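You operate a simulated robot arm through the tools that you are given. There is no shell and no other tool. Be economical: measure what you need, move in short steps, check, and stop when the job is done.

Carry out the task below with a simulated two-armed robot. There is one attempt and no reset: what you move stays moved.

## Task
Take the blue coil and leave it on top of the grey eraser. Press the bleed button two times. Put the beige core labelled "20" from the top of table d on the green metal tray and the beige core labelled "40" on the green pad there. Put one of the sanding blocks from the top of the white table on the bench top beside the vice. Take the copper bar on the top of the white table and put it away on the low cupboard top. Put the spirit level from the shelf under the service table on the top of table b. Put the grey tank on the top shelf of the steel rack. The order is free. Set down upright: grey tank.

Only the result counts: the job must be done as asked and must still hold three seconds after the hand-in. Knocking over, shifting, dropping, spilling or breaking anything else fails it.

## Robot
Two 6-joint arms with fingered hands on one trunk, on a base that drives. Base frame: it is fixed to the floor where the robot stands at the start and does not move with it; the origin is under the middle of the robot, x ahead of it, y to its left, z up; the surface under the hand at the start is at about z = 920. Lengths are in mm, angles in degrees, forces in N, time in s.
The left shoulder is at the start at [21, 171, 1463], the right one opposite. With the tool pointing down near the work surface each hand reaches from about 400 to 720 mm from the robot's upright axis, wherever it stands, measured 20 degrees to its own side. Places, roughly: beige core [2000, 250, 750]; bench top beside the vice (32x23 cm) [4900, -2440, 800]; bleed button [1800, 300, 800]; blue coil (4x4x4 cm) [500, 0, 800]; copper bar (17x2x4 cm) [2500, -1700, 800]; green metal tray (13x12x3 cm) [2200, 400, 800]; green pad (8x5x3 cm) [2400, 300, 800]; grey eraser (11x5x4 cm) [1100, 200, 800]; grey tank [-1250, -1250, 1250]; low cupboard top [5800, 1100, 800]; sanding block [2500, -2000, 750]; sanding block (7x4x5 cm) [2900, -2100, 800]; spirit level [-1250, -500, 500]; top of table B [2500, -500, 800]; top shelf of the steel rack [1300, -300, 1100]. Payload 4.4 kg a hand.
The TCP of each hand is the grasp point between the finger pads, 33 mm short of the fingertips. In the tool frame z runs along the fingers and y along their closing line. The gripper opens to 164 mm. The gripper's body begins 93 mm behind the TCP. The gripper is a hand of 5 fingers: y runs from the thumb to the fingers, the wrist lies at [0, 0, -257] in the tool frame, and closing takes about 1.5 s.
Orientation is told as [roll, pitch, yaw] about the base's x, y, z axes, in that order, counted from this pose: with the fingers straight down and closing along the base's y, the tool's x points along the base's -x, its y along +y and its z along -z.

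## Interface
- The arms move only by the tool nudge_tool. It takes "left_deltas", "right_deltas" or both (then of equal length, played together; a hand with none holds still); each is a list of rows, each a list of 6 numbers: the shift along the tool's x, y, z in mm, then the turn, a rotation vector about the tool's x, y, z in degrees. In form: [[tx, ty, tz, wx, wy, wz], ...]. A call has 1 to 12 rows; each row shifts and turns the commanded pose from where the row before left it, along the tool's axes as they then stand. "left_hand" and "right_hand" are, for a hand that has rows, the finger opening in mm, from 0 to 164, set as the call begins (left out, the last holds). Each row takes 0.2 s and may step no farther than 50 mm and 8.6 degrees from the row before; otherwise, or with a gripper value out of range, the whole call is refused. A pose out of reach is approached as far as the arm can. The call stops where the force on the tool passes 40 N (or 10 N more than at its start, if that is more) or the arm is blocked; 0.2 s more then pass. Each finger travels about 72 mm/s and halts on what it meets, pressing with about 26 N; the grip force reading is that of the motor and also rises with nothing between the fingers. The clock runs only during rows and for 0.2 s after the last one: add rows that do not move to give the fingers time. It gives the time, the measured TCP pose, the force on the tool (base axes), the opening and the grip force at its end, in the units of the frame above (readings bear some noise), with the torque about the TCP (base axes, N m) and any sound that the robot's microphone picked up.
- Cameras (640 x 400 px; columns grow to the right, rows downward): "scene" is now at [82.9, 13, 1629.6]; the picture's right is [0.23, -0.97, 0.00], its down [-0.77, -0.19, -0.61] and it looks along [0.59, 0.14, -0.79] (base axes); focal length 254 px, centre (320, 200). "left" rides on the left gripper at [-93, -1, -124] in its tool frame; the picture's right is [0.01, -1.00, 0.00], its down [0.80, 0.01, -0.60] and it looks along [0.60, 0.01, 0.80] (tool axes); focal length 275 px, centre (320, 200). "right" rides on the right gripper at [93, -1, -124] in its tool frame; the picture's right is [0.01, 1.00, 0.00], its down [-0.80, 0.01, -0.60] and it looks along [-0.60, 0.01, 0.80] (tool axes); focal length 275 px, centre (320, 200). There is no depth. A picture from a camera that has moved, and an enlarged one, comes with that camera's place and axes in the base frame and with its lens. The place of the scene camera against the robot may be out by one fixed shift of up to 25 mm in any direction.
- snapshot(camera): a new picture of that camera. No time passes.
- move_column(by): slides the trunk up (or, below 0, down) by that many mm; the arms and the scene camera ride with it, the base frame stays. It gives what a move gives, with no picture.
- steer(legs): drives the robot by 1 to 6 legs, each [ahead, left, turn to the left] in mm, mm and degrees, along the robot's own axes; the way and the turn of a leg run together, so that a leg with both is an arc; at most 1500 mm and 180 degrees a leg. The arms and the cameras ride along, it lands a little off, and it stops where it bumps. It gives what a move gives.
- move_fingers(fingers, thumb_bend, hand): sets how far each is bent, from 0 (flat) to 1 (curled in); at 0.3 the hand is open as for a grip, at 0.7 the pads meet at the TCP. One left out holds its place. A second passes; each finger stops where it meets its share of the squeeze, and holds until it gets a number again. A gripper value or a shape takes the hand back. It gives what a move gives, with no picture; readings hold the bend of each and the force on the fingers (four entries, about 0 where the hand has none), thumb and palm.
- grasp_type(shape, hand): the hand has 5 fingers and takes this shape, open, in about a second: jaw (thumb against the fingers, like two jaws); tri (thumb and two fingers); tip (a fingertip pinch); poke (one finger out to press); point (the index stretched); flat (the hand flat); cup (the hand cupped); fist (a fist). The gripper value then closes the fingers along that shape, each until it touches; the sizes above hold for jaw. It gives what a move gives, with no picture.
- turn_head(pan, tilt): turns the head with the scene camera to pan (to the left, within 86 degrees either way) and tilt (down, from -29 to 69), counted from straight ahead of the robot. It gives what a move gives.
- enlarge(camera, box): a new picture of the part [left, top, right, bottom] of that camera's present view, enlarged. No time passes.
- close_job(): hands the job in; it is judged then, once.

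Work in short steps. Places have to be worked out from the pictures, the camera data and where the tool is seen: move nearer, look again, correct. Check each grasp and each placing, and mend what went wrong. You have 217 turns and 212 pictures in all, those below and enlarged ones among them. Open the grippers and draw the arms clear of the work before you hand the job in, unless the task says otherwise.

The tools are called after "Request:" as name(argument=value, ...) on one line, values as JSON. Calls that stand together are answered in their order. nudge_tool: Moves the arms, as the interface text tells. Its arguments: {"type":"object","properties":{"left_deltas":{"type":"array","items":{"type":"array","items":{"type":"number"}}},"left_hand":{"type":"number"},"right_deltas":{"type":"array","items":{"type":"array","items":{"type":"number"}}},"right_hand":{"type":"number"}},"required":[]} The other tools are called the same way: move_column (by) slides the trunk up or down; grasp_type (shape, hand) gives the hand a shape; move_fingers (fingers, thumb_bend, hand) moves the fingers one by one; steer (legs) drives the base; turn_head (pan, tilt) turns the head that bears the scene camera; snapshot (camera) takes a picture; enlarge (camera, box) takes an enlarged picture of a part of a camera's view; close_job () hands the job in.

At the start:

```text
t: 0.0
left_tool_pos: [578.5, 308.2, 1067.8]
left_tool_rot: [-0.1, 0.1, 0.0]
left_contact_force: [0.2, -0.7, -0.5]
left_moment: [0.0, 0.01, -0.01]
left_width: 164.3
left_grasp_force: 0.1
left_shape: jaw
left_bend: [0.3, 0.3]
left_finger forces: [0.0, 0.0, 0.0, 0.0, 0.1, 0.1]
right_tool_pos: [582.4, -150.2, 1067.3]
right_tool_rot: [0.0, 0.0, 0.0]
right_contact_force: [-0.3, 0.2, 0.6]
right_moment: [0.01, 0.04, 0.0]
right_width: 163.7
right_grasp_force: 0.0
right_shape: jaw
right_bend: [0.3, 0.3]
right_finger forces: [0.0, 0.0, 0.0, 0.0, 0.0, 0.0]
trunk travel left (down, up): [-715.0, 27.0]
robot x, y, heading: [-0.5, 1.8, 0.0]
head pan, tilt: [13.6, 52.6]
```

scene: 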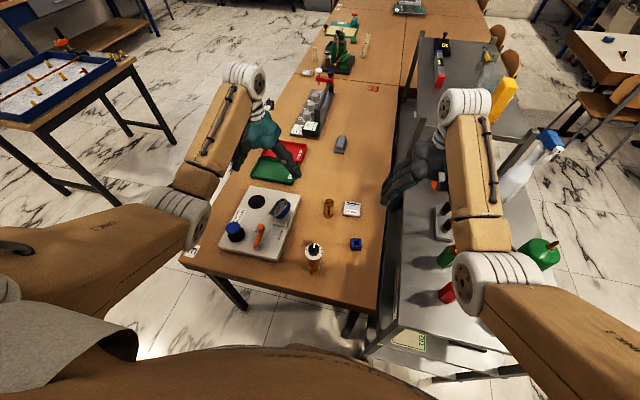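
right: 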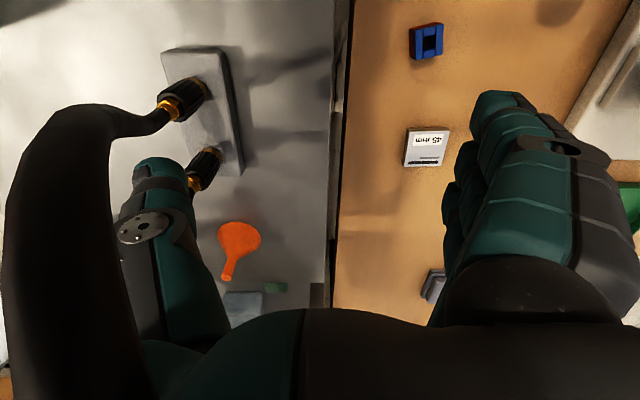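
left: 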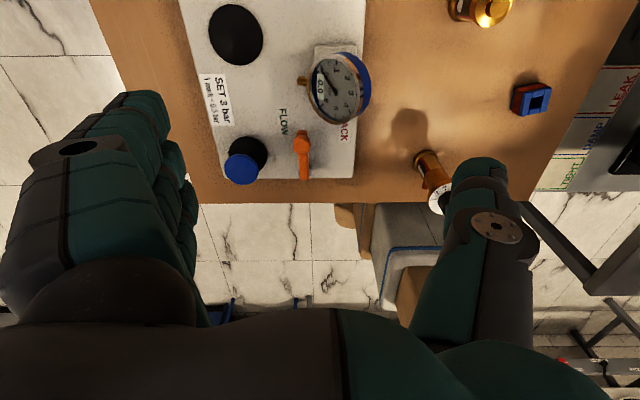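

I start by looking around to map the scene.

Request:
turn_head(pan=0, tilt=25)

Request:
snapshot(camera="scene")

Request:
enlarge(camera="scene", box=[160, 0, 480, 200])

```text
t: 0.9
left_tool_pos: [578.6, 308.0, 1067.9]
left_tool_rot: [0.1, 0.0, -0.1]
left_contact_force: [0.3, -1.2, 0.1]
left_moment: [0.0, 0.01, -0.02]
left_width: 163.9
left_grasp_force: 0.0
left_shape: jaw
left_bend: [0.3, 0.3]
left_finger forces: [0.0, 0.1, 0.0, 0.0, 0.1, 0.0]
right_tool_pos: [583.8, -151.2, 1068.1]
right_tool_rot: [0.1, 0.0, 0.0]
right_contact_force: [0.1, 0.1, -1.3]
right_moment: [0.01, 0.02, 0.02]
right_width: 164.0
right_grasp_force: 0.0
right_shape: jaw
right_bend: [0.3, 0.3]
right_finger forces: [0.0, 0.0, 0.1, 0.1, 0.1, 0.0]
trunk travel left (down, up): [-715.0, 27.0]
robot x, y, heading: [-3.2, -3.2, 0.0]
head pan, tilt: [0.0, 25.0]
```

```text
208 pictures are left
camera scene: at [102.6, -4.4, 1670.5], right [0.0, -1.0, 0.0], down [-0.42, 0.0, -0.91], along [0.91, 0.0, -0.42], focal length 254 px, centre (320, 200)
```

scene: 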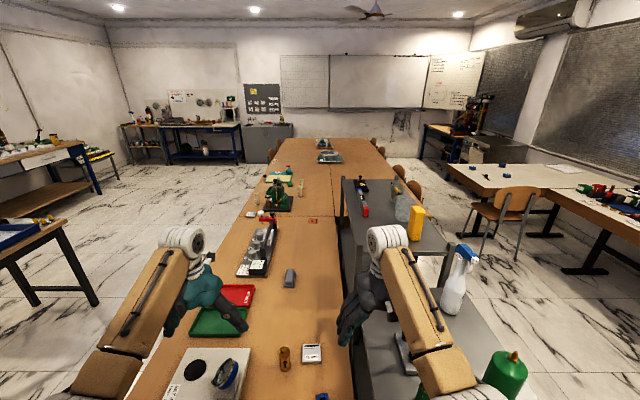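

```text
2.00 times, centred on (320, 100) of scene
camera zoom: at [102.6, -4.4, 1670.5], right [0.0, -1.0, 0.0], down [-0.42, 0.0, -0.91], along [0.91, 0.0, -0.42], focal length 507 px, centre (320, 400)
```

zoom: 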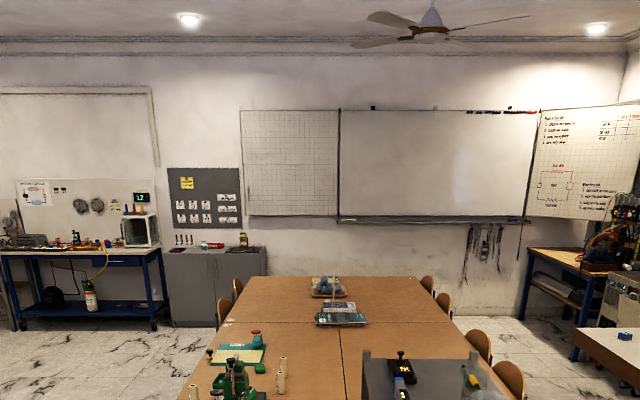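

Now look right, left, and closer at the front.

Request:
turn_head(pan=-60, tilt=25)

Request:
snapshot(camera="scene")

Request:
turn_head(pan=60, tilt=25)

Request:
snapshot(camera="scene")

Request:
turn_head(pan=0, tilt=40)

Request:
enlarge(camera="scene", box=[160, 0, 480, 200])

Request:
enlarge(camera="scene", box=[220, 0, 380, 100])

```text
t: 2.2
left_tool_pos: [579.3, 308.2, 1067.5]
left_tool_rot: [0.0, 0.0, 0.0]
left_contact_force: [0.5, 0.6, 1.0]
left_moment: [-0.04, 0.04, 0.02]
left_width: 164.0
left_grasp_force: 0.0
left_shape: jaw
left_bend: [0.3, 0.3]
left_finger forces: [0.0, 0.1, 0.0, 0.0, 0.1, 0.1]
right_tool_pos: [583.1, -150.3, 1068.3]
right_tool_rot: [-0.1, -0.1, 0.0]
right_contact_force: [-0.6, 0.6, -0.3]
right_moment: [0.01, 0.01, -0.03]
right_width: 164.2
right_grasp_force: 0.0
right_shape: jaw
right_bend: [0.3, 0.3]
right_finger forces: [0.0, 0.0, 0.1, 0.0, 0.1, 0.0]
trunk travel left (down, up): [-715.0, 27.0]
robot x, y, heading: [3.5, 1.1, -0.1]
head pan, tilt: [-60.0, 25.0]
```

```text
206 pictures are left
camera scene: at [56.6, -84.2, 1670.6], right [-0.87, -0.5, 0.0], down [-0.21, 0.37, -0.91], along [0.45, -0.78, -0.42], focal length 254 px, centre (320, 200)
```

scene: 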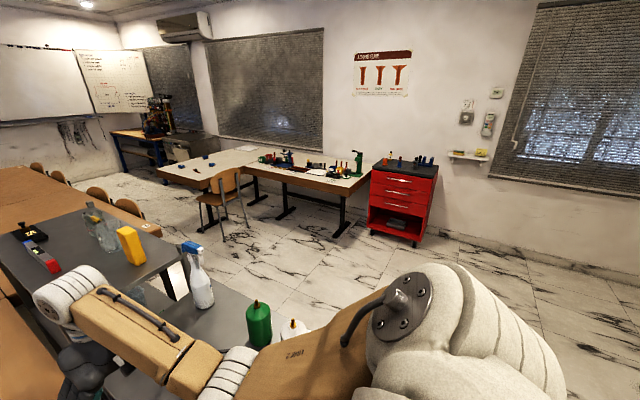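

```text
t: 4.2
left_tool_pos: [577.9, 308.3, 1067.0]
left_tool_rot: [0.0, 0.0, -0.1]
left_contact_force: [0.5, 0.9, 0.3]
left_moment: [-0.01, 0.01, 0.01]
left_width: 164.2
left_grasp_force: 0.1
left_shape: jaw
left_bend: [0.3, 0.3]
left_finger forces: [0.0, 0.0, 0.0, 0.0, 0.0, 0.0]
right_tool_pos: [581.8, -150.5, 1068.0]
right_tool_rot: [0.0, 0.0, 0.0]
right_contact_force: [0.4, -0.5, -0.5]
right_moment: [0.0, 0.03, -0.01]
right_width: 163.9
right_grasp_force: 0.0
right_shape: jaw
right_bend: [0.3, 0.3]
right_finger forces: [0.1, 0.0, 0.0, 0.0, 0.0, 0.0]
trunk travel left (down, up): [-715.0, 27.0]
robot x, y, heading: [0.5, 0.5, 0.1]
head pan, tilt: [60.0, 25.0]
```

```text
205 pictures are left
camera scene: at [56.6, 75.3, 1670.6], right [0.87, -0.5, 0.0], down [-0.21, -0.37, -0.91], along [0.45, 0.78, -0.42], focal length 254 px, centre (320, 200)
```

scene: 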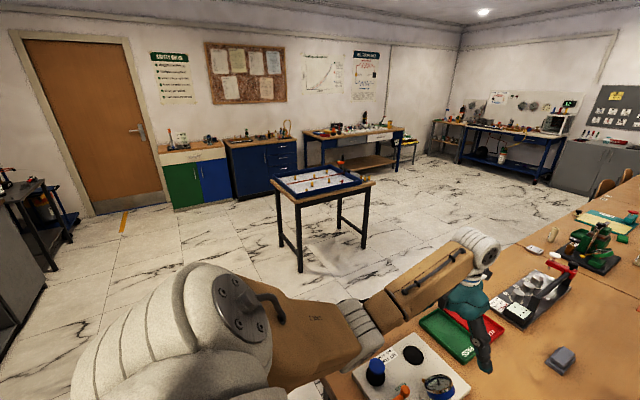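

```text
t: 5.5
left_tool_pos: [579.9, 308.1, 1068.2]
left_tool_rot: [0.0, 0.0, 0.1]
left_contact_force: [-0.1, -0.3, 0.6]
left_moment: [0.01, -0.05, 0.01]
left_width: 164.0
left_grasp_force: 0.1
left_shape: jaw
left_bend: [0.3, 0.3]
left_finger forces: [0.1, 0.1, 0.0, 0.1, 0.1, 0.0]
right_tool_pos: [584.2, -150.3, 1067.3]
right_tool_rot: [0.1, 0.0, 0.0]
right_contact_force: [-0.5, 0.0, 0.6]
right_moment: [-0.02, 0.0, 0.03]
right_width: 163.9
right_grasp_force: 0.0
right_shape: jaw
right_bend: [0.3, 0.3]
right_finger forces: [0.1, 0.1, 0.0, 0.0, 0.0, 0.0]
trunk travel left (down, up): [-715.0, 27.0]
robot x, y, heading: [1.6, 1.8, 0.1]
head pan, tilt: [0.0, 40.0]
```

```text
2.00 times, centred on (320, 100) of scene
camera zoom: at [95.5, -4.4, 1647.3], right [0.0, -1.0, 0.0], down [-0.64, 0.0, -0.77], along [0.77, 0.0, -0.64], focal length 507 px, centre (320, 400)
```

zoom: 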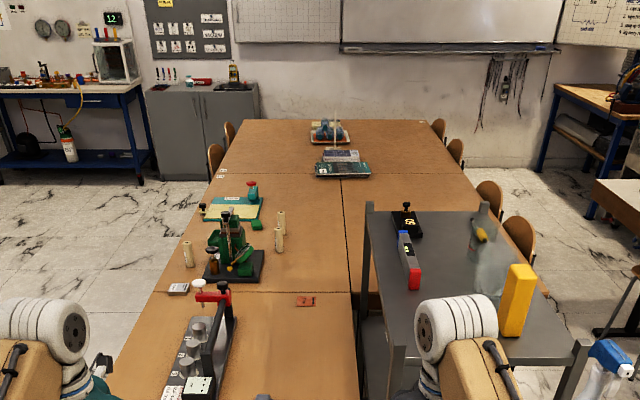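

```text
4.00 times, centred on (300, 50) of scene
camera zoom: at [95.5, -4.4, 1647.3], right [0.0, -1.0, 0.0], down [-0.64, 0.0, -0.77], along [0.77, 0.0, -0.64], focal length 1015 px, centre (400, 800)
```

zoom: 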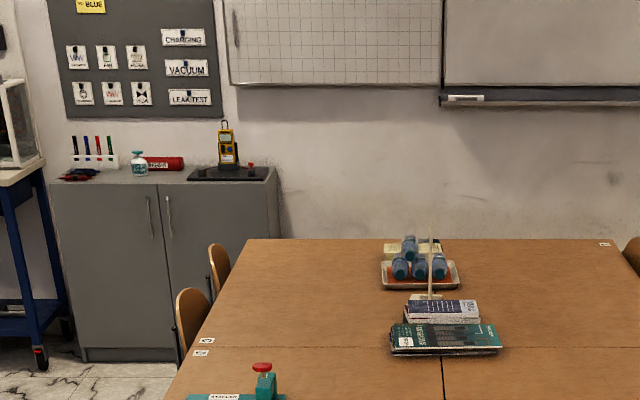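

The coil triangulates to about (538, -11, 790), with the table top near 770. I move the right hand over it.

Request:
nudge_tool(right_deltas=[[15, 46, 0, 0, 0, 0], [15, 46, 0, 0, 0, 0], [15, 46, 0, 0, 0, 0], [0, 0, 0, 0, 0, 0]], right_hand=100)

Request:
snapshot(camera="right")

```text
t: 6.7
left_tool_pos: [579.3, 307.4, 1067.7]
left_tool_rot: [0.2, 0.0, 0.0]
left_contact_force: [0.6, -0.5, -0.3]
left_moment: [0.01, -0.02, 0.01]
left_width: 163.8
left_grasp_force: 0.1
left_shape: jaw
left_bend: [0.3, 0.3]
left_finger forces: [0.1, 0.1, 0.0, 0.1, 0.0, 0.0]
right_tool_pos: [557.5, -60.8, 1061.1]
right_tool_rot: [-3.6, -1.1, -2.7]
right_contact_force: [1.1, -0.2, -0.9]
right_moment: [-0.02, 0.04, 0.0]
right_width: 100.6
right_grasp_force: 0.0
right_shape: jaw
right_bend: [0.71, 0.68]
right_finger forces: [0.1, 0.0, 0.0, 0.0, 0.1, 0.1]
right hand out of reach, approached as far as the arm can: row 1
trunk travel left (down, up): [-715.0, 27.0]
robot x, y, heading: [0.4, 1.4, -0.1]
head pan, tilt: [0.0, 40.0]
stopped in row 4 (right hand): the arm was blocked; the commanded pose is now the measured one
```

```text
202 pictures are left
camera right: at [463.9, -49.4, 1183.8], right [0.04, 1.0, -0.06], down [0.79, 0.01, 0.61], along [0.61, -0.07, -0.79], focal length 275 px, centre (320, 200)
```

right: 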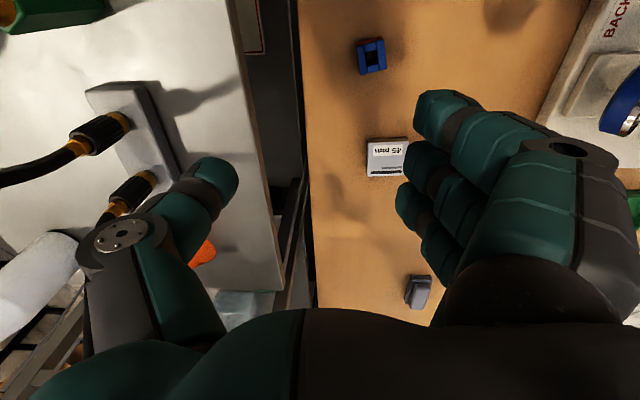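

The right arm can't reach inward. I drive the base left so the coil lies on the right hand's side.

Request:
nudge_tool(right_deltas=[[-25, -30, 0, -3.6, 1.1, -2.7], [0, 0, 0, 0, 0, 0]])

Request:
steer(legs=[[0, 130, 0]])

Request:
snapshot(camera="right")

```text
t: 7.3
left_tool_pos: [579.1, 309.5, 1068.6]
left_tool_rot: [0.0, 0.0, 0.0]
left_contact_force: [-0.1, 0.2, 0.0]
left_moment: [-0.02, -0.02, 0.02]
left_width: 163.9
left_grasp_force: 0.1
left_shape: jaw
left_bend: [0.3, 0.3]
left_finger forces: [0.0, 0.0, 0.0, 0.0, 0.0, 0.0]
right_tool_pos: [579.6, -85.1, 1064.4]
right_tool_rot: [0.4, 0.2, 0.2]
right_contact_force: [-1.1, -0.1, 0.5]
right_moment: [-0.04, -0.06, -0.03]
right_width: 100.4
right_grasp_force: 0.0
right_shape: jaw
right_bend: [0.71, 0.68]
right_finger forces: [0.1, 0.1, 0.0, 0.0, 0.0, 0.1]
trunk travel left (down, up): [-715.0, 27.0]
robot x, y, heading: [-0.5, 0.8, 0.0]
head pan, tilt: [0.0, 40.0]
```

```text
t: 8.6
left_tool_pos: [579.6, 440.3, 1068.2]
left_tool_rot: [0.0, 0.0, -0.1]
left_contact_force: [-0.4, 0.5, 0.0]
left_moment: [-0.02, -0.02, -0.03]
left_width: 163.8
left_grasp_force: 0.0
left_shape: jaw
left_bend: [0.3, 0.3]
left_finger forces: [0.0, 0.1, 0.0, 0.0, 0.0, 0.1]
right_tool_pos: [580.1, 43.7, 1063.7]
right_tool_rot: [0.3, 0.2, 0.0]
right_contact_force: [0.5, 0.1, 0.0]
right_moment: [-0.05, -0.01, -0.01]
right_width: 100.4
right_grasp_force: 0.2
right_shape: jaw
right_bend: [0.71, 0.68]
right_finger forces: [0.0, 0.0, 0.1, 0.0, 0.0, 0.0]
trunk travel left (down, up): [-715.0, 27.0]
robot x, y, heading: [-2.6, 131.7, 0.1]
head pan, tilt: [0.0, 40.0]
```

```text
201 pictures are left
camera right: at [488.6, 42.1, 1188.0], right [-0.01, 1.0, 0.01], down [0.8, 0.01, 0.6], along [0.6, 0.01, -0.8], focal length 275 px, centre (320, 200)
```

right: 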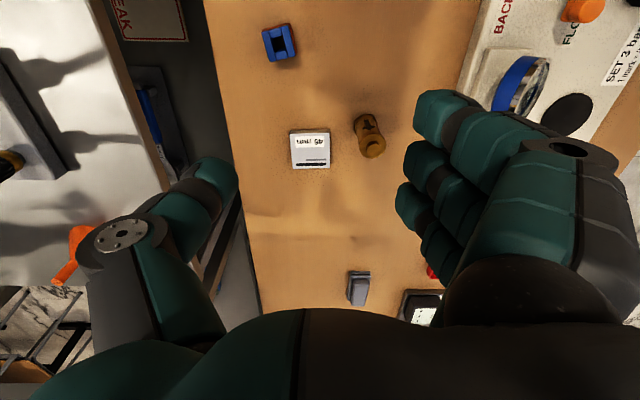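

Coil at about (542, -8). I move over it and lower the column.

Request:
nudge_tool(right_deltas=[[19, -26, 0, 0, 0, 0], [19, -26, 0, 0, 0, 0], [0, 0, 0, 0, 0, 0]])

Request:
move_column(by=-150)

Request:
snapshot(camera="right")

Request:
snapshot(camera="left")

```text
t: 9.4
left_tool_pos: [579.0, 439.2, 1067.1]
left_tool_rot: [0.0, -0.1, -0.1]
left_contact_force: [0.1, -0.9, -0.2]
left_moment: [0.04, 0.01, 0.01]
left_width: 163.8
left_grasp_force: 0.0
left_shape: jaw
left_bend: [0.3, 0.3]
left_finger forces: [0.0, 0.0, 0.1, 0.0, 0.0, 0.0]
right_tool_pos: [556.3, -6.9, 1045.8]
right_tool_rot: [0.4, 0.1, 0.1]
right_contact_force: [0.5, -0.9, 0.4]
right_moment: [-0.02, 0.0, 0.0]
right_width: 100.4
right_grasp_force: 0.0
right_shape: jaw
right_bend: [0.71, 0.68]
right_finger forces: [0.0, 0.0, 0.0, 0.0, 0.0, 0.0]
right hand out of reach, approached as far as the arm can: row 1, 2
trunk travel left (down, up): [-715.0, 27.0]
robot x, y, heading: [-3.4, 131.1, -0.0]
head pan, tilt: [0.0, 40.0]
```

```text
t: 11.2
left_tool_pos: [579.6, 438.9, 916.8]
left_tool_rot: [0.1, 0.0, -0.1]
left_contact_force: [0.4, 0.2, 0.5]
left_moment: [-0.01, -0.04, 0.0]
left_width: 164.1
left_grasp_force: 0.1
left_shape: jaw
left_bend: [0.3, 0.3]
left_finger forces: [0.0, 0.1, 0.0, 0.0, 0.0, 0.0]
right_tool_pos: [557.0, -5.6, 895.8]
right_tool_rot: [0.4, 0.1, 0.1]
right_contact_force: [-0.3, -1.2, 0.7]
right_moment: [-0.02, 0.02, -0.02]
right_width: 100.4
right_grasp_force: 0.0
right_shape: jaw
right_bend: [0.71, 0.68]
right_finger forces: [0.1, 0.1, 0.0, 0.0, 0.0, 0.0]
trunk travel left (down, up): [-565.0, 177.0]
robot x, y, heading: [-1.7, 128.8, -0.0]
head pan, tilt: [0.0, 40.0]
```

```text
200 pictures are left
camera right: at [464.9, -7.8, 1019.8], right [-0.01, 1.0, 0.01], down [0.8, 0.01, 0.6], along [0.6, 0.01, -0.8], focal length 275 px, centre (320, 200)
```

right: 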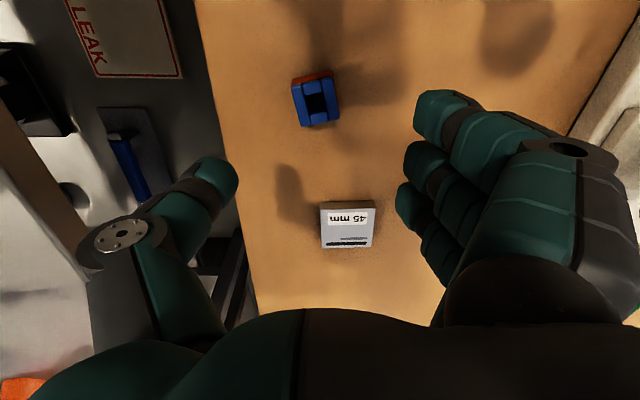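

```text
199 pictures are left
camera left: at [672.5, 436.6, 1042.4], right [-0.01, -1.0, 0.0], down [-0.8, 0.01, 0.6], along [-0.6, 0.01, -0.8], focal length 275 px, centre (320, 200)
```

left: 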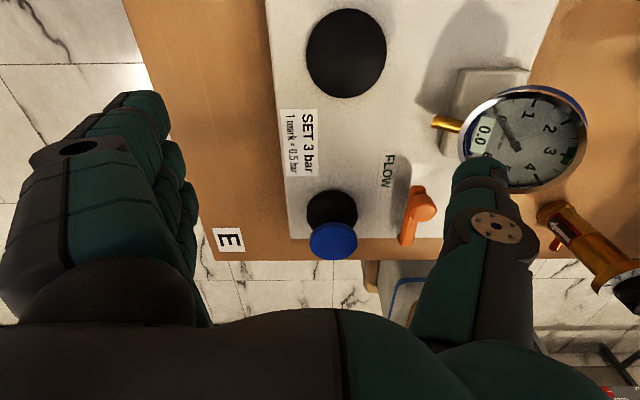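

Coil at about (536, -9). I align and descend part way.

Request:
nudge_tool(right_deltas=[[20, -3, 30, 0, 0, 0], [0, 0, 40, 0, 0, 0], [0, 0, 0, 0, 0, 0]])

Request:
snapshot(camera="right")

```text
t: 12.0
left_tool_pos: [579.4, 439.6, 916.7]
left_tool_rot: [0.0, 0.0, -0.1]
left_contact_force: [-0.1, -0.2, -0.8]
left_moment: [-0.01, -0.03, 0.0]
left_width: 163.9
left_grasp_force: 0.1
left_shape: jaw
left_bend: [0.3, 0.3]
left_finger forces: [0.1, 0.0, 0.1, 0.0, 0.1, 0.1]
right_tool_pos: [536.6, -7.1, 825.5]
right_tool_rot: [0.5, 0.1, 0.1]
right_contact_force: [0.0, 0.0, 0.3]
right_moment: [-0.01, 0.0, -0.01]
right_width: 100.4
right_grasp_force: 0.1
right_shape: jaw
right_bend: [0.71, 0.68]
right_finger forces: [0.0, 0.0, 0.1, 0.0, 0.0, 0.1]
trunk travel left (down, up): [-565.0, 177.0]
robot x, y, heading: [2.6, 133.7, 0.0]
head pan, tilt: [0.0, 40.0]
```

```text
198 pictures are left
camera right: at [444.7, -10.1, 949.7], right [-0.01, 1.0, 0.01], down [0.8, 0.01, 0.6], along [0.6, 0.01, -0.8], focal length 275 px, centre (320, 200)
```

right: 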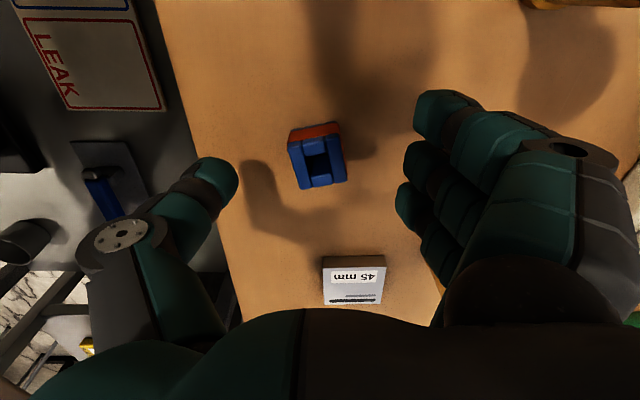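

Coil top about z 787, table near 747. Descend to 785 and close.

Request:
nudge_tool(right_deltas=[[1, -3, 20, 0, 0, 0], [0, 0, 20, 0, 0, 0], [0, 0, 0, 0, 0, 0]])

Request:
nudge_tool(right_deltas=[[0, 0, 0, 0, 0, 0], [0, 0, 0, 0, 0, 0], [0, 0, 0, 0, 0, 0], [0, 0, 0, 0, 0, 0], [0, 0, 0, 0, 0, 0], [0, 0, 0, 0, 0, 0]], right_hand=20)

Request:
snapshot(camera="right")

```text
t: 12.8
left_tool_pos: [579.6, 438.6, 918.0]
left_tool_rot: [0.0, 0.0, -0.1]
left_contact_force: [-1.1, 0.2, 0.3]
left_moment: [-0.01, 0.01, -0.04]
left_width: 163.9
left_grasp_force: 0.1
left_shape: jaw
left_bend: [0.3, 0.3]
left_finger forces: [0.0, 0.0, 0.0, 0.0, 0.0, 0.1]
right_tool_pos: [536.0, -11.2, 783.8]
right_tool_rot: [0.3, 0.1, 0.0]
right_contact_force: [-0.8, 0.2, 0.3]
right_moment: [-0.03, 0.04, 0.0]
right_width: 100.6
right_grasp_force: 0.1
right_shape: jaw
right_bend: [0.71, 0.68]
right_finger forces: [0.1, 0.1, 0.1, 0.1, 0.0, 0.1]
trunk travel left (down, up): [-565.0, 177.0]
robot x, y, heading: [-1.1, 130.9, 0.0]
head pan, tilt: [0.0, 40.0]
```

```text
t: 14.2
left_tool_pos: [578.7, 438.5, 917.7]
left_tool_rot: [0.0, 0.1, 0.0]
left_contact_force: [0.1, -0.3, 0.3]
left_moment: [0.03, 0.0, 0.01]
left_width: 164.0
left_grasp_force: 0.3
left_shape: jaw
left_bend: [0.3, 0.3]
left_finger forces: [0.1, 0.0, 0.1, 0.1, 0.1, 0.0]
right_tool_pos: [535.3, -10.9, 785.2]
right_tool_rot: [0.3, 0.1, 0.1]
right_contact_force: [0.8, -1.2, 3.1]
right_moment: [-0.15, -0.01, 0.01]
right_width: 30.7
right_grasp_force: 26.0
right_shape: jaw
right_bend: [0.7, 0.76]
right_finger forces: [0.1, 3.2, 19.0, 0.0, 25.2, 0.0]
trunk travel left (down, up): [-565.0, 177.0]
robot x, y, heading: [1.1, 132.7, -0.3]
head pan, tilt: [0.0, 40.0]
```

```text
197 pictures are left
camera right: at [444.1, -13.3, 909.5], right [-0.01, 1.0, 0.01], down [0.8, 0.01, 0.6], along [0.6, 0.01, -0.8], focal length 275 px, centre (320, 200)
```

right: 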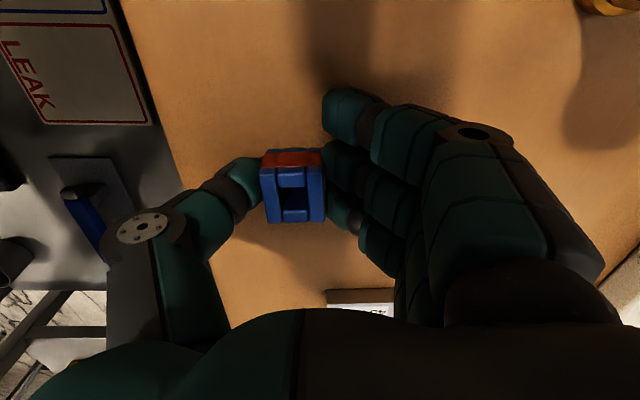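

Coil gripped. Lift it, and raise the column to travel height.

Request:
nudge_tool(right_deltas=[[0, 0, -40, 0, 0, 0], [-15, -10, -40, 0, 0, 0], [-15, -10, -20, 0, 0, 0], [0, 0, 0, 0, 0, 0]])

Request:
move_column(by=150)

Request:
turn_head(pan=75, tilt=50)

Request:
snapshot(camera="scene")

Request:
snapshot(camera="right")

```text
t: 15.2
left_tool_pos: [578.9, 438.3, 917.0]
left_tool_rot: [0.0, -0.1, -0.1]
left_contact_force: [0.0, -0.3, -0.2]
left_moment: [0.02, 0.0, -0.01]
left_width: 164.1
left_grasp_force: 0.2
left_shape: jaw
left_bend: [0.3, 0.3]
left_finger forces: [0.1, 0.0, 0.1, 0.0, 0.1, 0.1]
right_tool_pos: [565.4, -30.8, 884.3]
right_tool_rot: [0.3, 0.1, 0.1]
right_contact_force: [-0.2, 0.1, -0.8]
right_moment: [-0.01, -0.02, -0.02]
right_width: 30.2
right_grasp_force: 25.9
right_shape: jaw
right_bend: [0.7, 0.76]
right_finger forces: [0.0, 3.6, 19.5, 0.0, 23.2, 0.0]
trunk travel left (down, up): [-565.0, 177.0]
robot x, y, heading: [-0.7, 128.8, -0.0]
head pan, tilt: [0.0, 40.0]
```

```text
t: 16.9
left_tool_pos: [579.5, 438.4, 1067.5]
left_tool_rot: [0.0, 0.2, -0.1]
left_contact_force: [0.3, 1.1, -0.4]
left_moment: [0.0, 0.0, 0.0]
left_width: 163.9
left_grasp_force: 0.1
left_shape: jaw
left_bend: [0.3, 0.3]
left_finger forces: [0.0, 0.1, 0.0, 0.1, 0.0, 0.0]
right_tool_pos: [566.0, -31.7, 1033.4]
right_tool_rot: [0.4, 0.1, 0.1]
right_contact_force: [1.1, 0.0, -1.1]
right_moment: [0.03, -0.01, 0.0]
right_width: 30.5
right_grasp_force: 26.4
right_shape: jaw
right_bend: [0.7, 0.76]
right_finger forces: [0.1, 3.7, 19.5, 0.0, 23.1, 0.0]
trunk travel left (down, up): [-715.0, 27.0]
robot x, y, heading: [2.6, 128.4, -0.2]
head pan, tilt: [0.0, 40.0]
```

```text
t: 18.4
left_tool_pos: [580.2, 438.4, 1067.3]
left_tool_rot: [0.1, 0.0, -0.1]
left_contact_force: [0.1, -0.3, -0.3]
left_moment: [0.01, 0.01, -0.03]
left_width: 163.6
left_grasp_force: 0.0
left_shape: jaw
left_bend: [0.3, 0.3]
left_finger forces: [0.0, 0.0, 0.0, 0.1, 0.0, 0.0]
right_tool_pos: [566.2, -30.5, 1034.7]
right_tool_rot: [0.3, 0.0, 0.1]
right_contact_force: [0.0, 0.7, -1.0]
right_moment: [0.03, 0.0, 0.02]
right_width: 30.2
right_grasp_force: 26.1
right_shape: jaw
right_bend: [0.7, 0.76]
right_finger forces: [0.0, 3.6, 19.5, 0.0, 23.1, 0.0]
trunk travel left (down, up): [-715.0, 27.0]
robot x, y, heading: [-0.4, 132.4, -0.2]
head pan, tilt: [75.0, 50.0]
```

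```text
196 pictures are left
camera scene: at [30.7, 200.8, 1633.1], right [0.97, -0.26, 0.0], down [-0.2, -0.74, -0.64], along [0.17, 0.62, -0.77], focal length 254 px, centre (320, 200)
```

scene: 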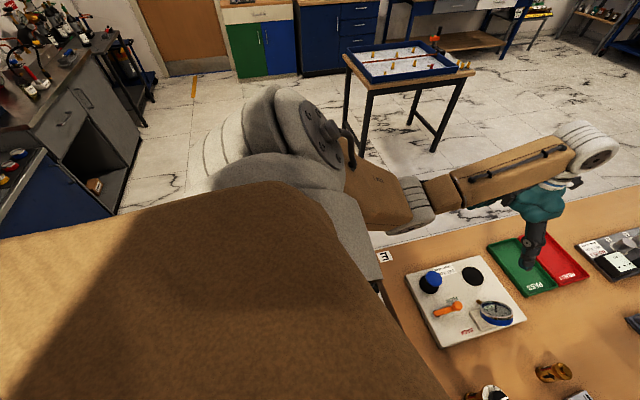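

```text
195 pictures are left
camera right: at [474.1, -33.8, 1159.1], right [-0.01, 1.0, 0.01], down [0.8, 0.01, 0.6], along [0.6, 0.01, -0.8], focal length 275 px, centre (320, 200)
```

right: 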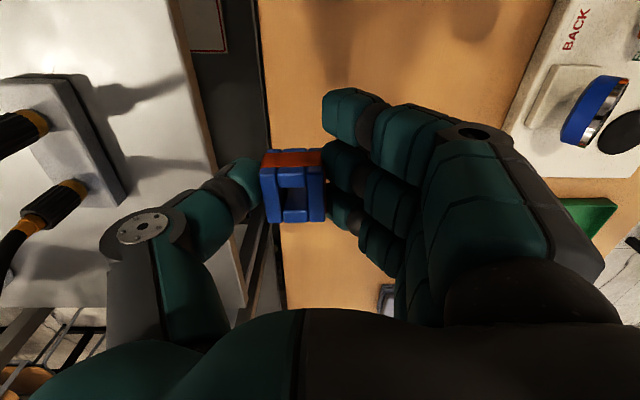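

Floor to the left is clear. Drive around the left side of the table and face the eraser.

Request:
steer(legs=[[0, 920, 0], [1300, 0, 0], [0, 0, -90]])

Request:
turn_head(pan=0, tilt=50)

Request:
snapshot(camera="scene")

```text
t: 33.1
left_tool_pos: [1608.3, 477.5, 1066.9]
left_tool_rot: [0.0, 0.0, -89.3]
left_contact_force: [0.0, -0.1, 0.3]
left_moment: [0.03, 0.0, 0.02]
left_width: 163.9
left_grasp_force: 0.1
left_shape: jaw
left_bend: [0.3, 0.3]
left_finger forces: [0.1, 0.0, 0.1, 0.0, 0.0, 0.0]
right_tool_pos: [1137.8, 486.1, 1035.6]
right_tool_rot: [0.5, 0.1, -89.1]
right_contact_force: [-0.8, -0.5, -0.9]
right_moment: [-0.04, -0.02, -0.01]
right_width: 30.5
right_grasp_force: 25.9
right_shape: jaw
right_bend: [0.7, 0.76]
right_finger forces: [0.0, 4.0, 18.9, 0.0, 22.8, 0.0]
trunk travel left (down, up): [-715.0, 27.0]
robot x, y, heading: [1292.9, 1051.6, -89.1]
head pan, tilt: [75.0, 50.0]
```

```text
t: 34.6
left_tool_pos: [1608.0, 478.7, 1067.6]
left_tool_rot: [0.0, 0.0, -89.3]
left_contact_force: [0.7, -0.6, 0.4]
left_moment: [0.03, 0.0, 0.01]
left_width: 164.1
left_grasp_force: 0.2
left_shape: jaw
left_bend: [0.3, 0.3]
left_finger forces: [0.0, 0.0, 0.1, 0.0, 0.0, 0.0]
right_tool_pos: [1137.5, 484.5, 1035.0]
right_tool_rot: [0.5, 0.0, -89.1]
right_contact_force: [0.2, -0.3, -0.8]
right_moment: [0.02, 0.0, -0.02]
right_width: 30.2
right_grasp_force: 26.3
right_shape: jaw
right_bend: [0.7, 0.76]
right_finger forces: [0.1, 4.0, 18.7, 0.0, 22.8, 0.0]
trunk travel left (down, up): [-715.0, 27.0]
robot x, y, heading: [1291.1, 1053.1, -89.3]
head pan, tilt: [0.0, 50.0]
```

```text
194 pictures are left
camera scene: at [1293.3, 960.9, 1633.1], right [-1.0, -0.01, 0.0], down [-0.01, 0.77, -0.64], along [0.01, -0.64, -0.77], focal length 254 px, centre (320, 200)
```

scene: 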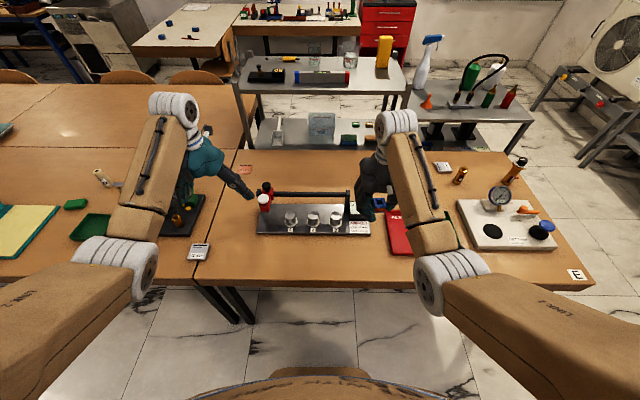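

The eraser is hidden behind the right hand. Approach the table edge carefully.

Request:
steer(legs=[[150, 0, -0.7]])

Request:
snapshot(camera="right")

Request:
turn_head(pan=0, tilt=69)

Request:
snapshot(camera="scene")

```text
t: 35.9
left_tool_pos: [1602.6, 322.5, 1067.1]
left_tool_rot: [0.0, 0.1, -89.9]
left_contact_force: [-0.2, -1.0, 0.0]
left_moment: [0.04, 0.04, 0.01]
left_width: 164.2
left_grasp_force: 0.1
left_shape: jaw
left_bend: [0.3, 0.3]
left_finger forces: [0.0, 0.1, 0.0, 0.1, 0.1, 0.0]
right_tool_pos: [1131.7, 334.7, 1033.0]
right_tool_rot: [0.4, 0.2, -89.7]
right_contact_force: [-0.3, -0.7, -0.4]
right_moment: [0.06, 0.01, 0.01]
right_width: 30.2
right_grasp_force: 26.1
right_shape: jaw
right_bend: [0.7, 0.76]
right_finger forces: [0.0, 4.1, 18.8, 0.0, 22.7, 0.0]
trunk travel left (down, up): [-715.0, 27.0]
robot x, y, heading: [1295.1, 902.1, -89.7]
head pan, tilt: [0.0, 50.0]
```

```text
193 pictures are left
camera right: at [1130.4, 427.6, 1158.5], right [1.0, 0.02, 0.01], down [0.01, -0.8, 0.6], along [0.02, -0.6, -0.8], focal length 275 px, centre (320, 200)
```

right: 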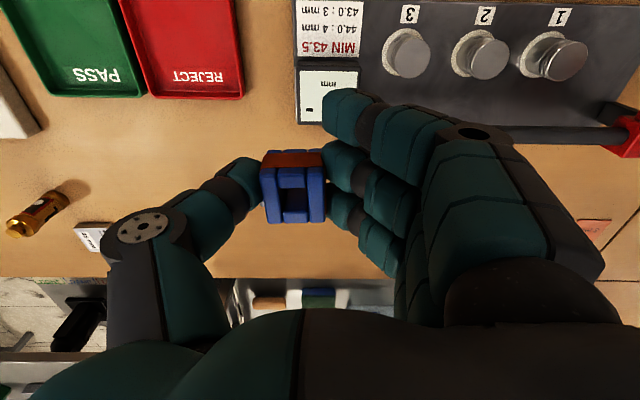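

```text
t: 36.8
left_tool_pos: [1602.2, 324.0, 1067.2]
left_tool_rot: [0.0, -0.1, -89.9]
left_contact_force: [-0.4, 0.3, 1.5]
left_moment: [-0.02, 0.03, -0.03]
left_width: 164.0
left_grasp_force: 0.0
left_shape: jaw
left_bend: [0.3, 0.3]
left_finger forces: [0.0, 0.0, 0.0, 0.1, 0.0, 0.1]
right_tool_pos: [1133.2, 336.3, 1034.8]
right_tool_rot: [0.4, 0.1, -89.7]
right_contact_force: [-0.1, -0.4, -1.1]
right_moment: [0.01, -0.02, -0.04]
right_width: 30.3
right_grasp_force: 26.1
right_shape: jaw
right_bend: [0.7, 0.76]
right_finger forces: [0.0, 4.1, 18.8, 0.0, 22.8, 0.0]
trunk travel left (down, up): [-715.0, 27.0]
robot x, y, heading: [1292.5, 902.6, -90.0]
head pan, tilt: [0.0, 68.8]
```

```text
192 pictures are left
camera scene: at [1293.3, 831.9, 1611.2], right [-1.0, 0.0, 0.0], down [0.0, 0.93, -0.36], along [0.0, -0.36, -0.93], focal length 254 px, centre (320, 200)
```

scene: 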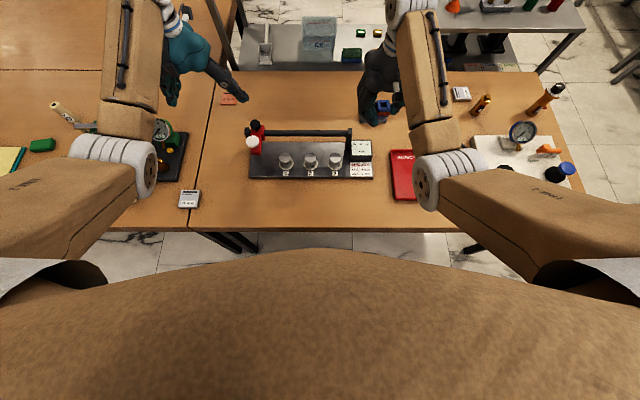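

Eraser is behind the hand at about (1056,142). Advance 60 mm more toward the table.

Request:
steer(legs=[[60, 0, 0]])

Request:
nudge_tool(right_deltas=[[0, -40, 0, 0, 0, 0], [-10, -36, 0, 0, 0, 0], [0, 0, 0, 0, 0, 0]])

Request:
snapshot(camera="right")

Request:
snapshot(camera="scene")

```text
t: 37.7
left_tool_pos: [1603.0, 261.4, 1065.3]
left_tool_rot: [0.0, 0.1, -89.8]
left_contact_force: [-0.3, -0.7, -0.5]
left_moment: [0.05, -0.03, -0.04]
left_width: 163.8
left_grasp_force: 0.0
left_shape: jaw
left_bend: [0.3, 0.3]
left_finger forces: [0.0, 0.0, 0.1, 0.0, 0.0, 0.0]
right_tool_pos: [1131.8, 274.5, 1033.4]
right_tool_rot: [0.5, 0.2, -89.9]
right_contact_force: [-0.2, -1.1, -1.4]
right_moment: [0.08, -0.02, -0.02]
right_width: 30.3
right_grasp_force: 25.8
right_shape: jaw
right_bend: [0.7, 0.76]
right_finger forces: [0.0, 4.1, 18.7, 0.1, 22.7, 0.1]
trunk travel left (down, up): [-715.0, 27.0]
robot x, y, heading: [1290.0, 842.5, -89.7]
head pan, tilt: [0.0, 68.8]
```

```text
t: 38.5
left_tool_pos: [1604.4, 264.3, 1067.7]
left_tool_rot: [-0.1, 0.1, -89.9]
left_contact_force: [-0.4, 0.8, -0.2]
left_moment: [-0.04, 0.01, -0.04]
left_width: 164.0
left_grasp_force: 0.1
left_shape: jaw
left_bend: [0.3, 0.3]
left_finger forces: [0.1, 0.0, 0.0, 0.0, 0.0, 0.1]
right_tool_pos: [1056.1, 267.0, 1034.8]
right_tool_rot: [0.3, -0.1, -89.7]
right_contact_force: [-0.3, 0.5, -1.5]
right_moment: [-0.04, 0.05, 0.04]
right_width: 30.1
right_grasp_force: 25.7
right_shape: jaw
right_bend: [0.7, 0.76]
right_finger forces: [0.1, 4.2, 18.8, 0.0, 23.2, 0.1]
trunk travel left (down, up): [-715.0, 27.0]
robot x, y, heading: [1292.4, 839.2, -89.9]
head pan, tilt: [0.0, 68.8]
```

```text
191 pictures are left
camera right: at [1054.6, 358.8, 1159.5], right [1.0, 0.02, 0.01], down [0.01, -0.8, 0.6], along [0.02, -0.6, -0.8], focal length 275 px, centre (320, 200)
```

right: 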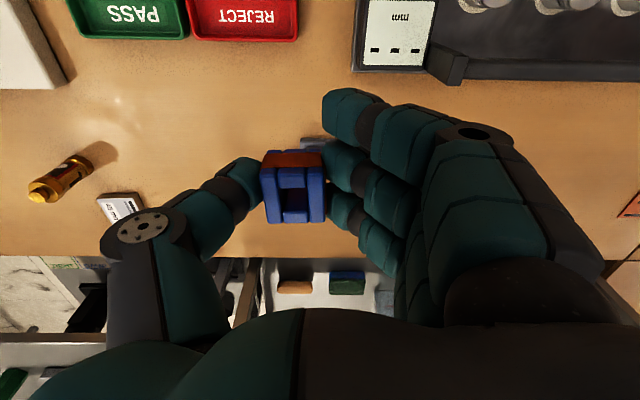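

```text
190 pictures are left
camera scene: at [1294.2, 772.3, 1611.2], right [-1.0, 0.0, 0.0], down [0.0, 0.93, -0.36], along [0.0, -0.36, -0.93], focal length 254 px, centre (320, 200)
```

scene: 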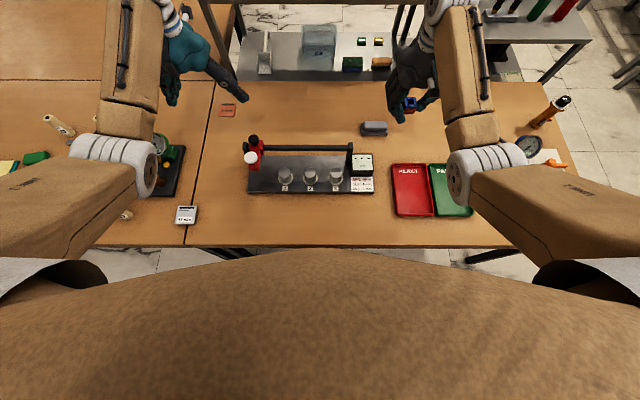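

Eraser visible at roughly (1080,150). I move the hand aside in x to view it with the hand camera.

Request:
nudge_tool(right_deltas=[[-14, 42, 0, 0, 0, 0], [-14, 40, 0, 0, 0, 0], [-14, 40, 0, 0, 0, 0], [0, 0, 0, 0, 0, 0]])

Request:
snapshot(camera="right")

```text
t: 39.5
left_tool_pos: [1601.3, 263.2, 1069.0]
left_tool_rot: [0.1, 0.0, -89.9]
left_contact_force: [-0.7, 0.1, -0.7]
left_moment: [-0.02, -0.01, 0.0]
left_width: 163.9
left_grasp_force: 0.2
left_shape: jaw
left_bend: [0.3, 0.3]
left_finger forces: [0.0, 0.1, 0.0, 0.1, 0.0, 0.0]
right_tool_pos: [1176.6, 225.2, 1033.3]
right_tool_rot: [0.5, 0.1, -89.8]
right_contact_force: [-0.7, 0.2, -1.5]
right_moment: [-0.03, -0.07, 0.02]
right_width: 30.1
right_grasp_force: 26.1
right_shape: jaw
right_bend: [0.7, 0.76]
right_finger forces: [0.0, 4.3, 18.5, 0.0, 23.1, 0.0]
trunk travel left (down, up): [-715.0, 27.0]
robot x, y, heading: [1290.4, 843.8, -89.9]
head pan, tilt: [0.0, 68.8]
```

```text
189 pictures are left
camera right: at [1175.4, 316.8, 1158.7], right [1.0, 0.02, 0.01], down [0.01, -0.8, 0.6], along [0.01, -0.6, -0.8], focal length 275 px, centre (320, 200)
```

right: 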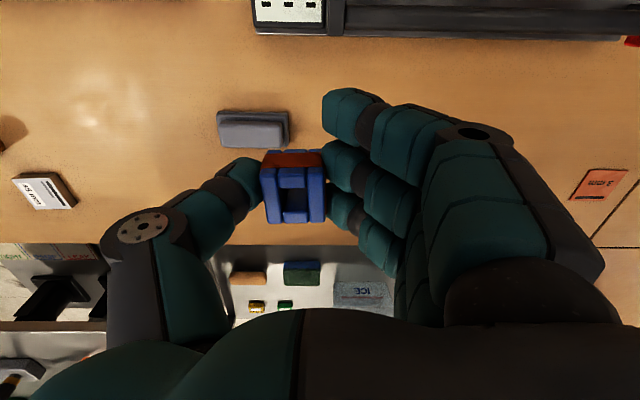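

Eraser centre about (1083,155), top ≈787; the coil sits ~13 mm toward the thumb of the TCP. Move above it and lower the column.

Request:
nudge_tool(right_deltas=[[-24, -27, 0, 0, 0, 0], [-24, -27, 0, 0, 0, 0], [-22, -26, 0, 0, 0, 0], [0, 0, 0, 0, 0, 0]])

Request:
move_column(by=-190)

Request:
snapshot(camera="right")

Request:
enlarge(camera="scene", box=[300, 50, 460, 150])

```text
t: 40.5
left_tool_pos: [1602.6, 264.0, 1067.4]
left_tool_rot: [0.0, 0.0, -89.9]
left_contact_force: [-0.6, -1.1, 0.3]
left_moment: [-0.01, -0.02, 0.01]
left_width: 164.0
left_grasp_force: 0.2
left_shape: jaw
left_bend: [0.3, 0.3]
left_finger forces: [0.0, 0.0, 0.0, 0.0, 0.0, 0.0]
right_tool_pos: [1099.0, 154.3, 1033.2]
right_tool_rot: [0.5, 0.0, -89.8]
right_contact_force: [-0.2, 0.5, 0.0]
right_moment: [0.01, -0.01, 0.01]
right_width: 30.3
right_grasp_force: 25.6
right_shape: jaw
right_bend: [0.7, 0.76]
right_finger forces: [0.0, 4.4, 18.5, 0.1, 23.0, 0.0]
trunk travel left (down, up): [-715.0, 27.0]
robot x, y, heading: [1290.2, 842.0, -89.8]
head pan, tilt: [0.0, 68.8]
```

```text
t: 42.6
left_tool_pos: [1602.2, 264.1, 878.0]
left_tool_rot: [0.0, 0.1, -89.9]
left_contact_force: [-0.3, 0.4, 0.2]
left_moment: [0.0, 0.02, 0.01]
left_width: 164.2
left_grasp_force: 0.0
left_shape: jaw
left_bend: [0.3, 0.3]
left_finger forces: [0.0, 0.1, 0.0, 0.0, 0.1, 0.1]
right_tool_pos: [1098.2, 154.2, 843.8]
right_tool_rot: [0.4, 0.1, -89.8]
right_contact_force: [-0.3, 0.4, -0.5]
right_moment: [0.01, -0.01, 0.0]
right_width: 30.1
right_grasp_force: 25.9
right_shape: jaw
right_bend: [0.7, 0.76]
right_finger forces: [0.0, 4.4, 18.5, 0.0, 23.0, 0.0]
trunk travel left (down, up): [-525.0, 217.0]
robot x, y, heading: [1292.5, 842.1, -89.6]
head pan, tilt: [0.0, 68.8]
```

```text
188 pictures are left
camera right: at [1096.7, 246.5, 969.0], right [1.0, 0.02, 0.01], down [0.01, -0.8, 0.6], along [0.01, -0.6, -0.8], focal length 275 px, centre (320, 200)
```

right: 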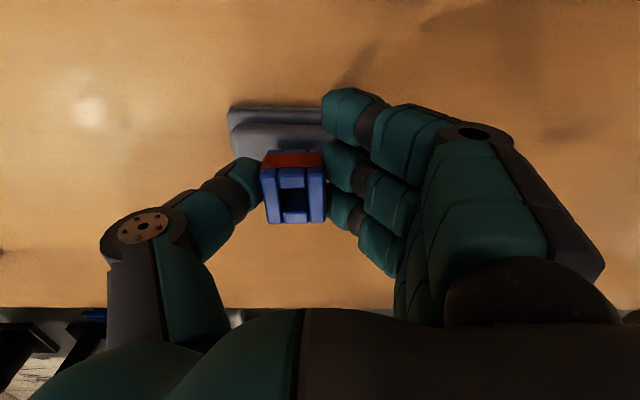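

```text
4.00 times, centred on (380, 100) of scene
camera zoom: at [1293.4, 765.8, 1421.1], right [-1.0, 0.0, 0.0], down [0.0, 0.93, -0.36], along [0.0, -0.36, -0.93], focal length 1015 px, centre (80, 600)
```

zoom: 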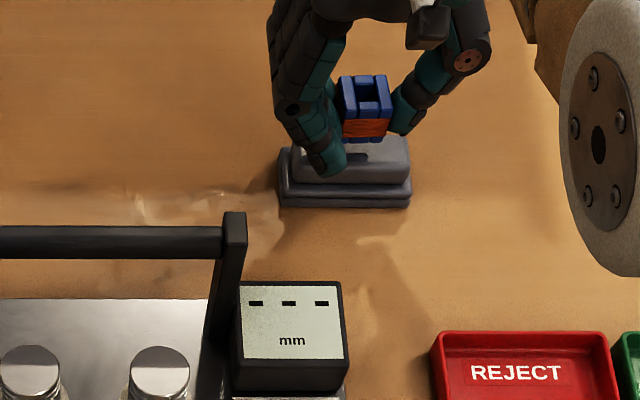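

Coil is aligned over the eraser. Descend in small steps until contact.

Request:
nudge_tool(right_deltas=[[0, 0, 10, 0, 0, 0], [0, 0, 5, 0, 0, 0], [0, 0, 0, 0, 0, 0]])

Request:
enlarge(camera="scene", box=[340, 50, 420, 100])

```text
t: 43.4
left_tool_pos: [1602.6, 262.8, 876.7]
left_tool_rot: [0.0, 0.0, -89.9]
left_contact_force: [0.6, 0.1, 1.0]
left_moment: [-0.01, 0.03, 0.0]
left_width: 163.6
left_grasp_force: 0.2
left_shape: jaw
left_bend: [0.3, 0.3]
left_finger forces: [0.1, 0.0, 0.0, 0.0, 0.1, 0.0]
right_tool_pos: [1097.6, 152.3, 829.1]
right_tool_rot: [0.4, 0.1, -89.8]
right_contact_force: [0.8, -0.5, -1.8]
right_moment: [0.02, -0.03, -0.02]
right_width: 30.0
right_grasp_force: 25.6
right_shape: jaw
right_bend: [0.7, 0.76]
right_finger forces: [0.0, 4.5, 18.6, 0.1, 23.0, 0.0]
trunk travel left (down, up): [-525.0, 217.0]
robot x, y, heading: [1293.8, 840.7, -89.7]
head pan, tilt: [0.0, 68.8]
```

```text
8.00 times, centred on (380, 75) of scene
camera zoom: at [1293.4, 765.5, 1421.0], right [-1.0, 0.0, 0.0], down [0.0, 0.93, -0.36], along [0.0, -0.36, -0.93], focal length 2030 px, centre (-160, 1200)
```

zoom: 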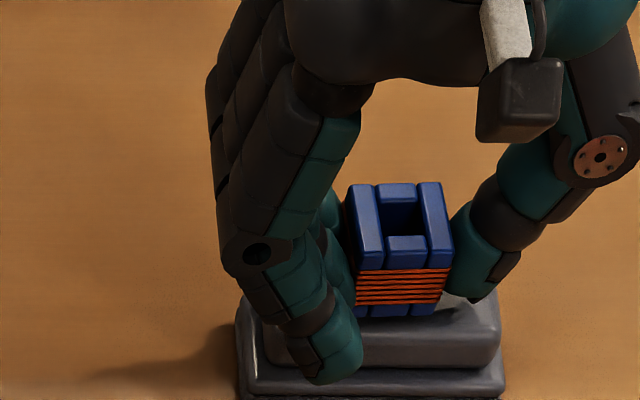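

Nearly touching; continue in 3 mm steps.

Request:
nudge_tool(right_deltas=[[0, 0, 3, 0, 0, 0], [0, 0, 0, 0, 0, 0], [0, 0, 3, 0, 0, 0], [0, 0, 0, 0, 0, 0]])

Request:
enlarge(camera="scene", box=[340, 50, 420, 100])

```text
t: 44.4
left_tool_pos: [1602.5, 263.9, 877.5]
left_tool_rot: [-0.1, 0.0, -89.9]
left_contact_force: [-0.7, 1.3, 0.0]
left_moment: [0.03, 0.02, -0.02]
left_width: 164.0
left_grasp_force: 0.0
left_shape: jaw
left_bend: [0.3, 0.3]
left_finger forces: [0.1, 0.0, 0.1, 0.0, 0.0, 0.0]
right_tool_pos: [1098.9, 153.5, 824.0]
right_tool_rot: [0.4, 0.1, -89.7]
right_contact_force: [0.3, -0.7, -0.9]
right_moment: [-0.03, -0.01, 0.0]
right_width: 30.2
right_grasp_force: 26.2
right_shape: jaw
right_bend: [0.7, 0.76]
right_finger forces: [0.0, 4.5, 18.5, 0.0, 23.0, 0.0]
trunk travel left (down, up): [-525.0, 217.0]
robot x, y, heading: [1290.6, 842.2, -89.9]
head pan, tilt: [0.0, 68.8]
```

```text
8.00 times, centred on (380, 75) of scene
camera zoom: at [1293.4, 765.6, 1421.0], right [-1.0, 0.0, 0.0], down [0.0, 0.93, -0.36], along [0.0, -0.36, -0.93], focal length 2030 px, centre (-160, 1200)
```

zoom: 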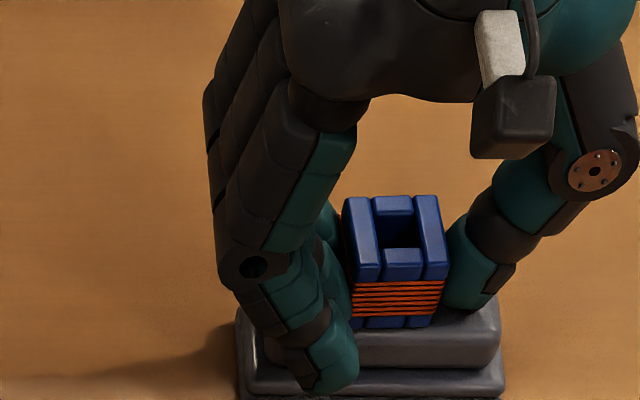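

Continue down until force rises.

Request:
nudge_tool(right_deltas=[[0, 0, 2, 0, 0, 0], [0, 0, 0, 0, 0, 0], [0, 0, 2, 0, 0, 0], [0, 0, 0, 0, 0, 0]])

Request:
enlarge(camera="scene", box=[340, 50, 420, 100])

```text
t: 45.4
left_tool_pos: [1602.3, 264.5, 880.0]
left_tool_rot: [0.0, -0.2, -89.9]
left_contact_force: [0.1, 0.4, 0.0]
left_moment: [0.0, -0.01, 0.04]
left_width: 163.9
left_grasp_force: 0.1
left_shape: jaw
left_bend: [0.3, 0.3]
left_finger forces: [0.1, 0.1, 0.0, 0.0, 0.0, 0.0]
right_tool_pos: [1099.2, 153.5, 822.9]
right_tool_rot: [0.3, -0.2, -89.8]
right_contact_force: [-3.3, 1.2, 20.8]
right_moment: [0.15, 0.9, -0.12]
right_width: 30.5
right_grasp_force: 25.8
right_shape: jaw
right_bend: [0.7, 0.76]
right_finger forces: [0.0, 7.1, 20.3, 0.0, 42.0, 0.0]
trunk travel left (down, up): [-525.0, 217.0]
robot x, y, heading: [1294.8, 846.4, -89.9]
head pan, tilt: [0.0, 68.8]
```

```text
8.00 times, centred on (380, 75) of scene
camera zoom: at [1293.9, 768.0, 1421.3], right [-1.0, 0.0, 0.0], down [0.0, 0.93, -0.36], along [0.0, -0.36, -0.93], focal length 2030 px, centre (-160, 1200)
```

zoom: 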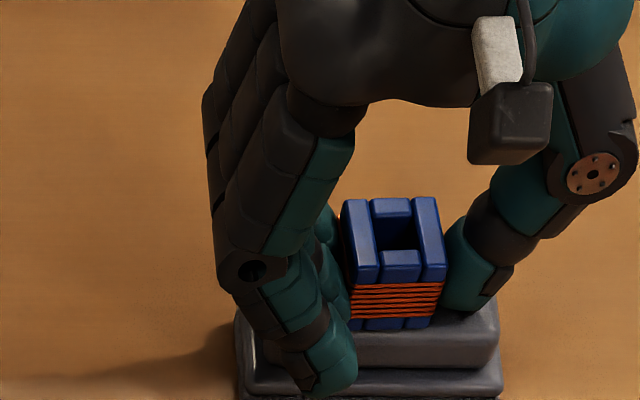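

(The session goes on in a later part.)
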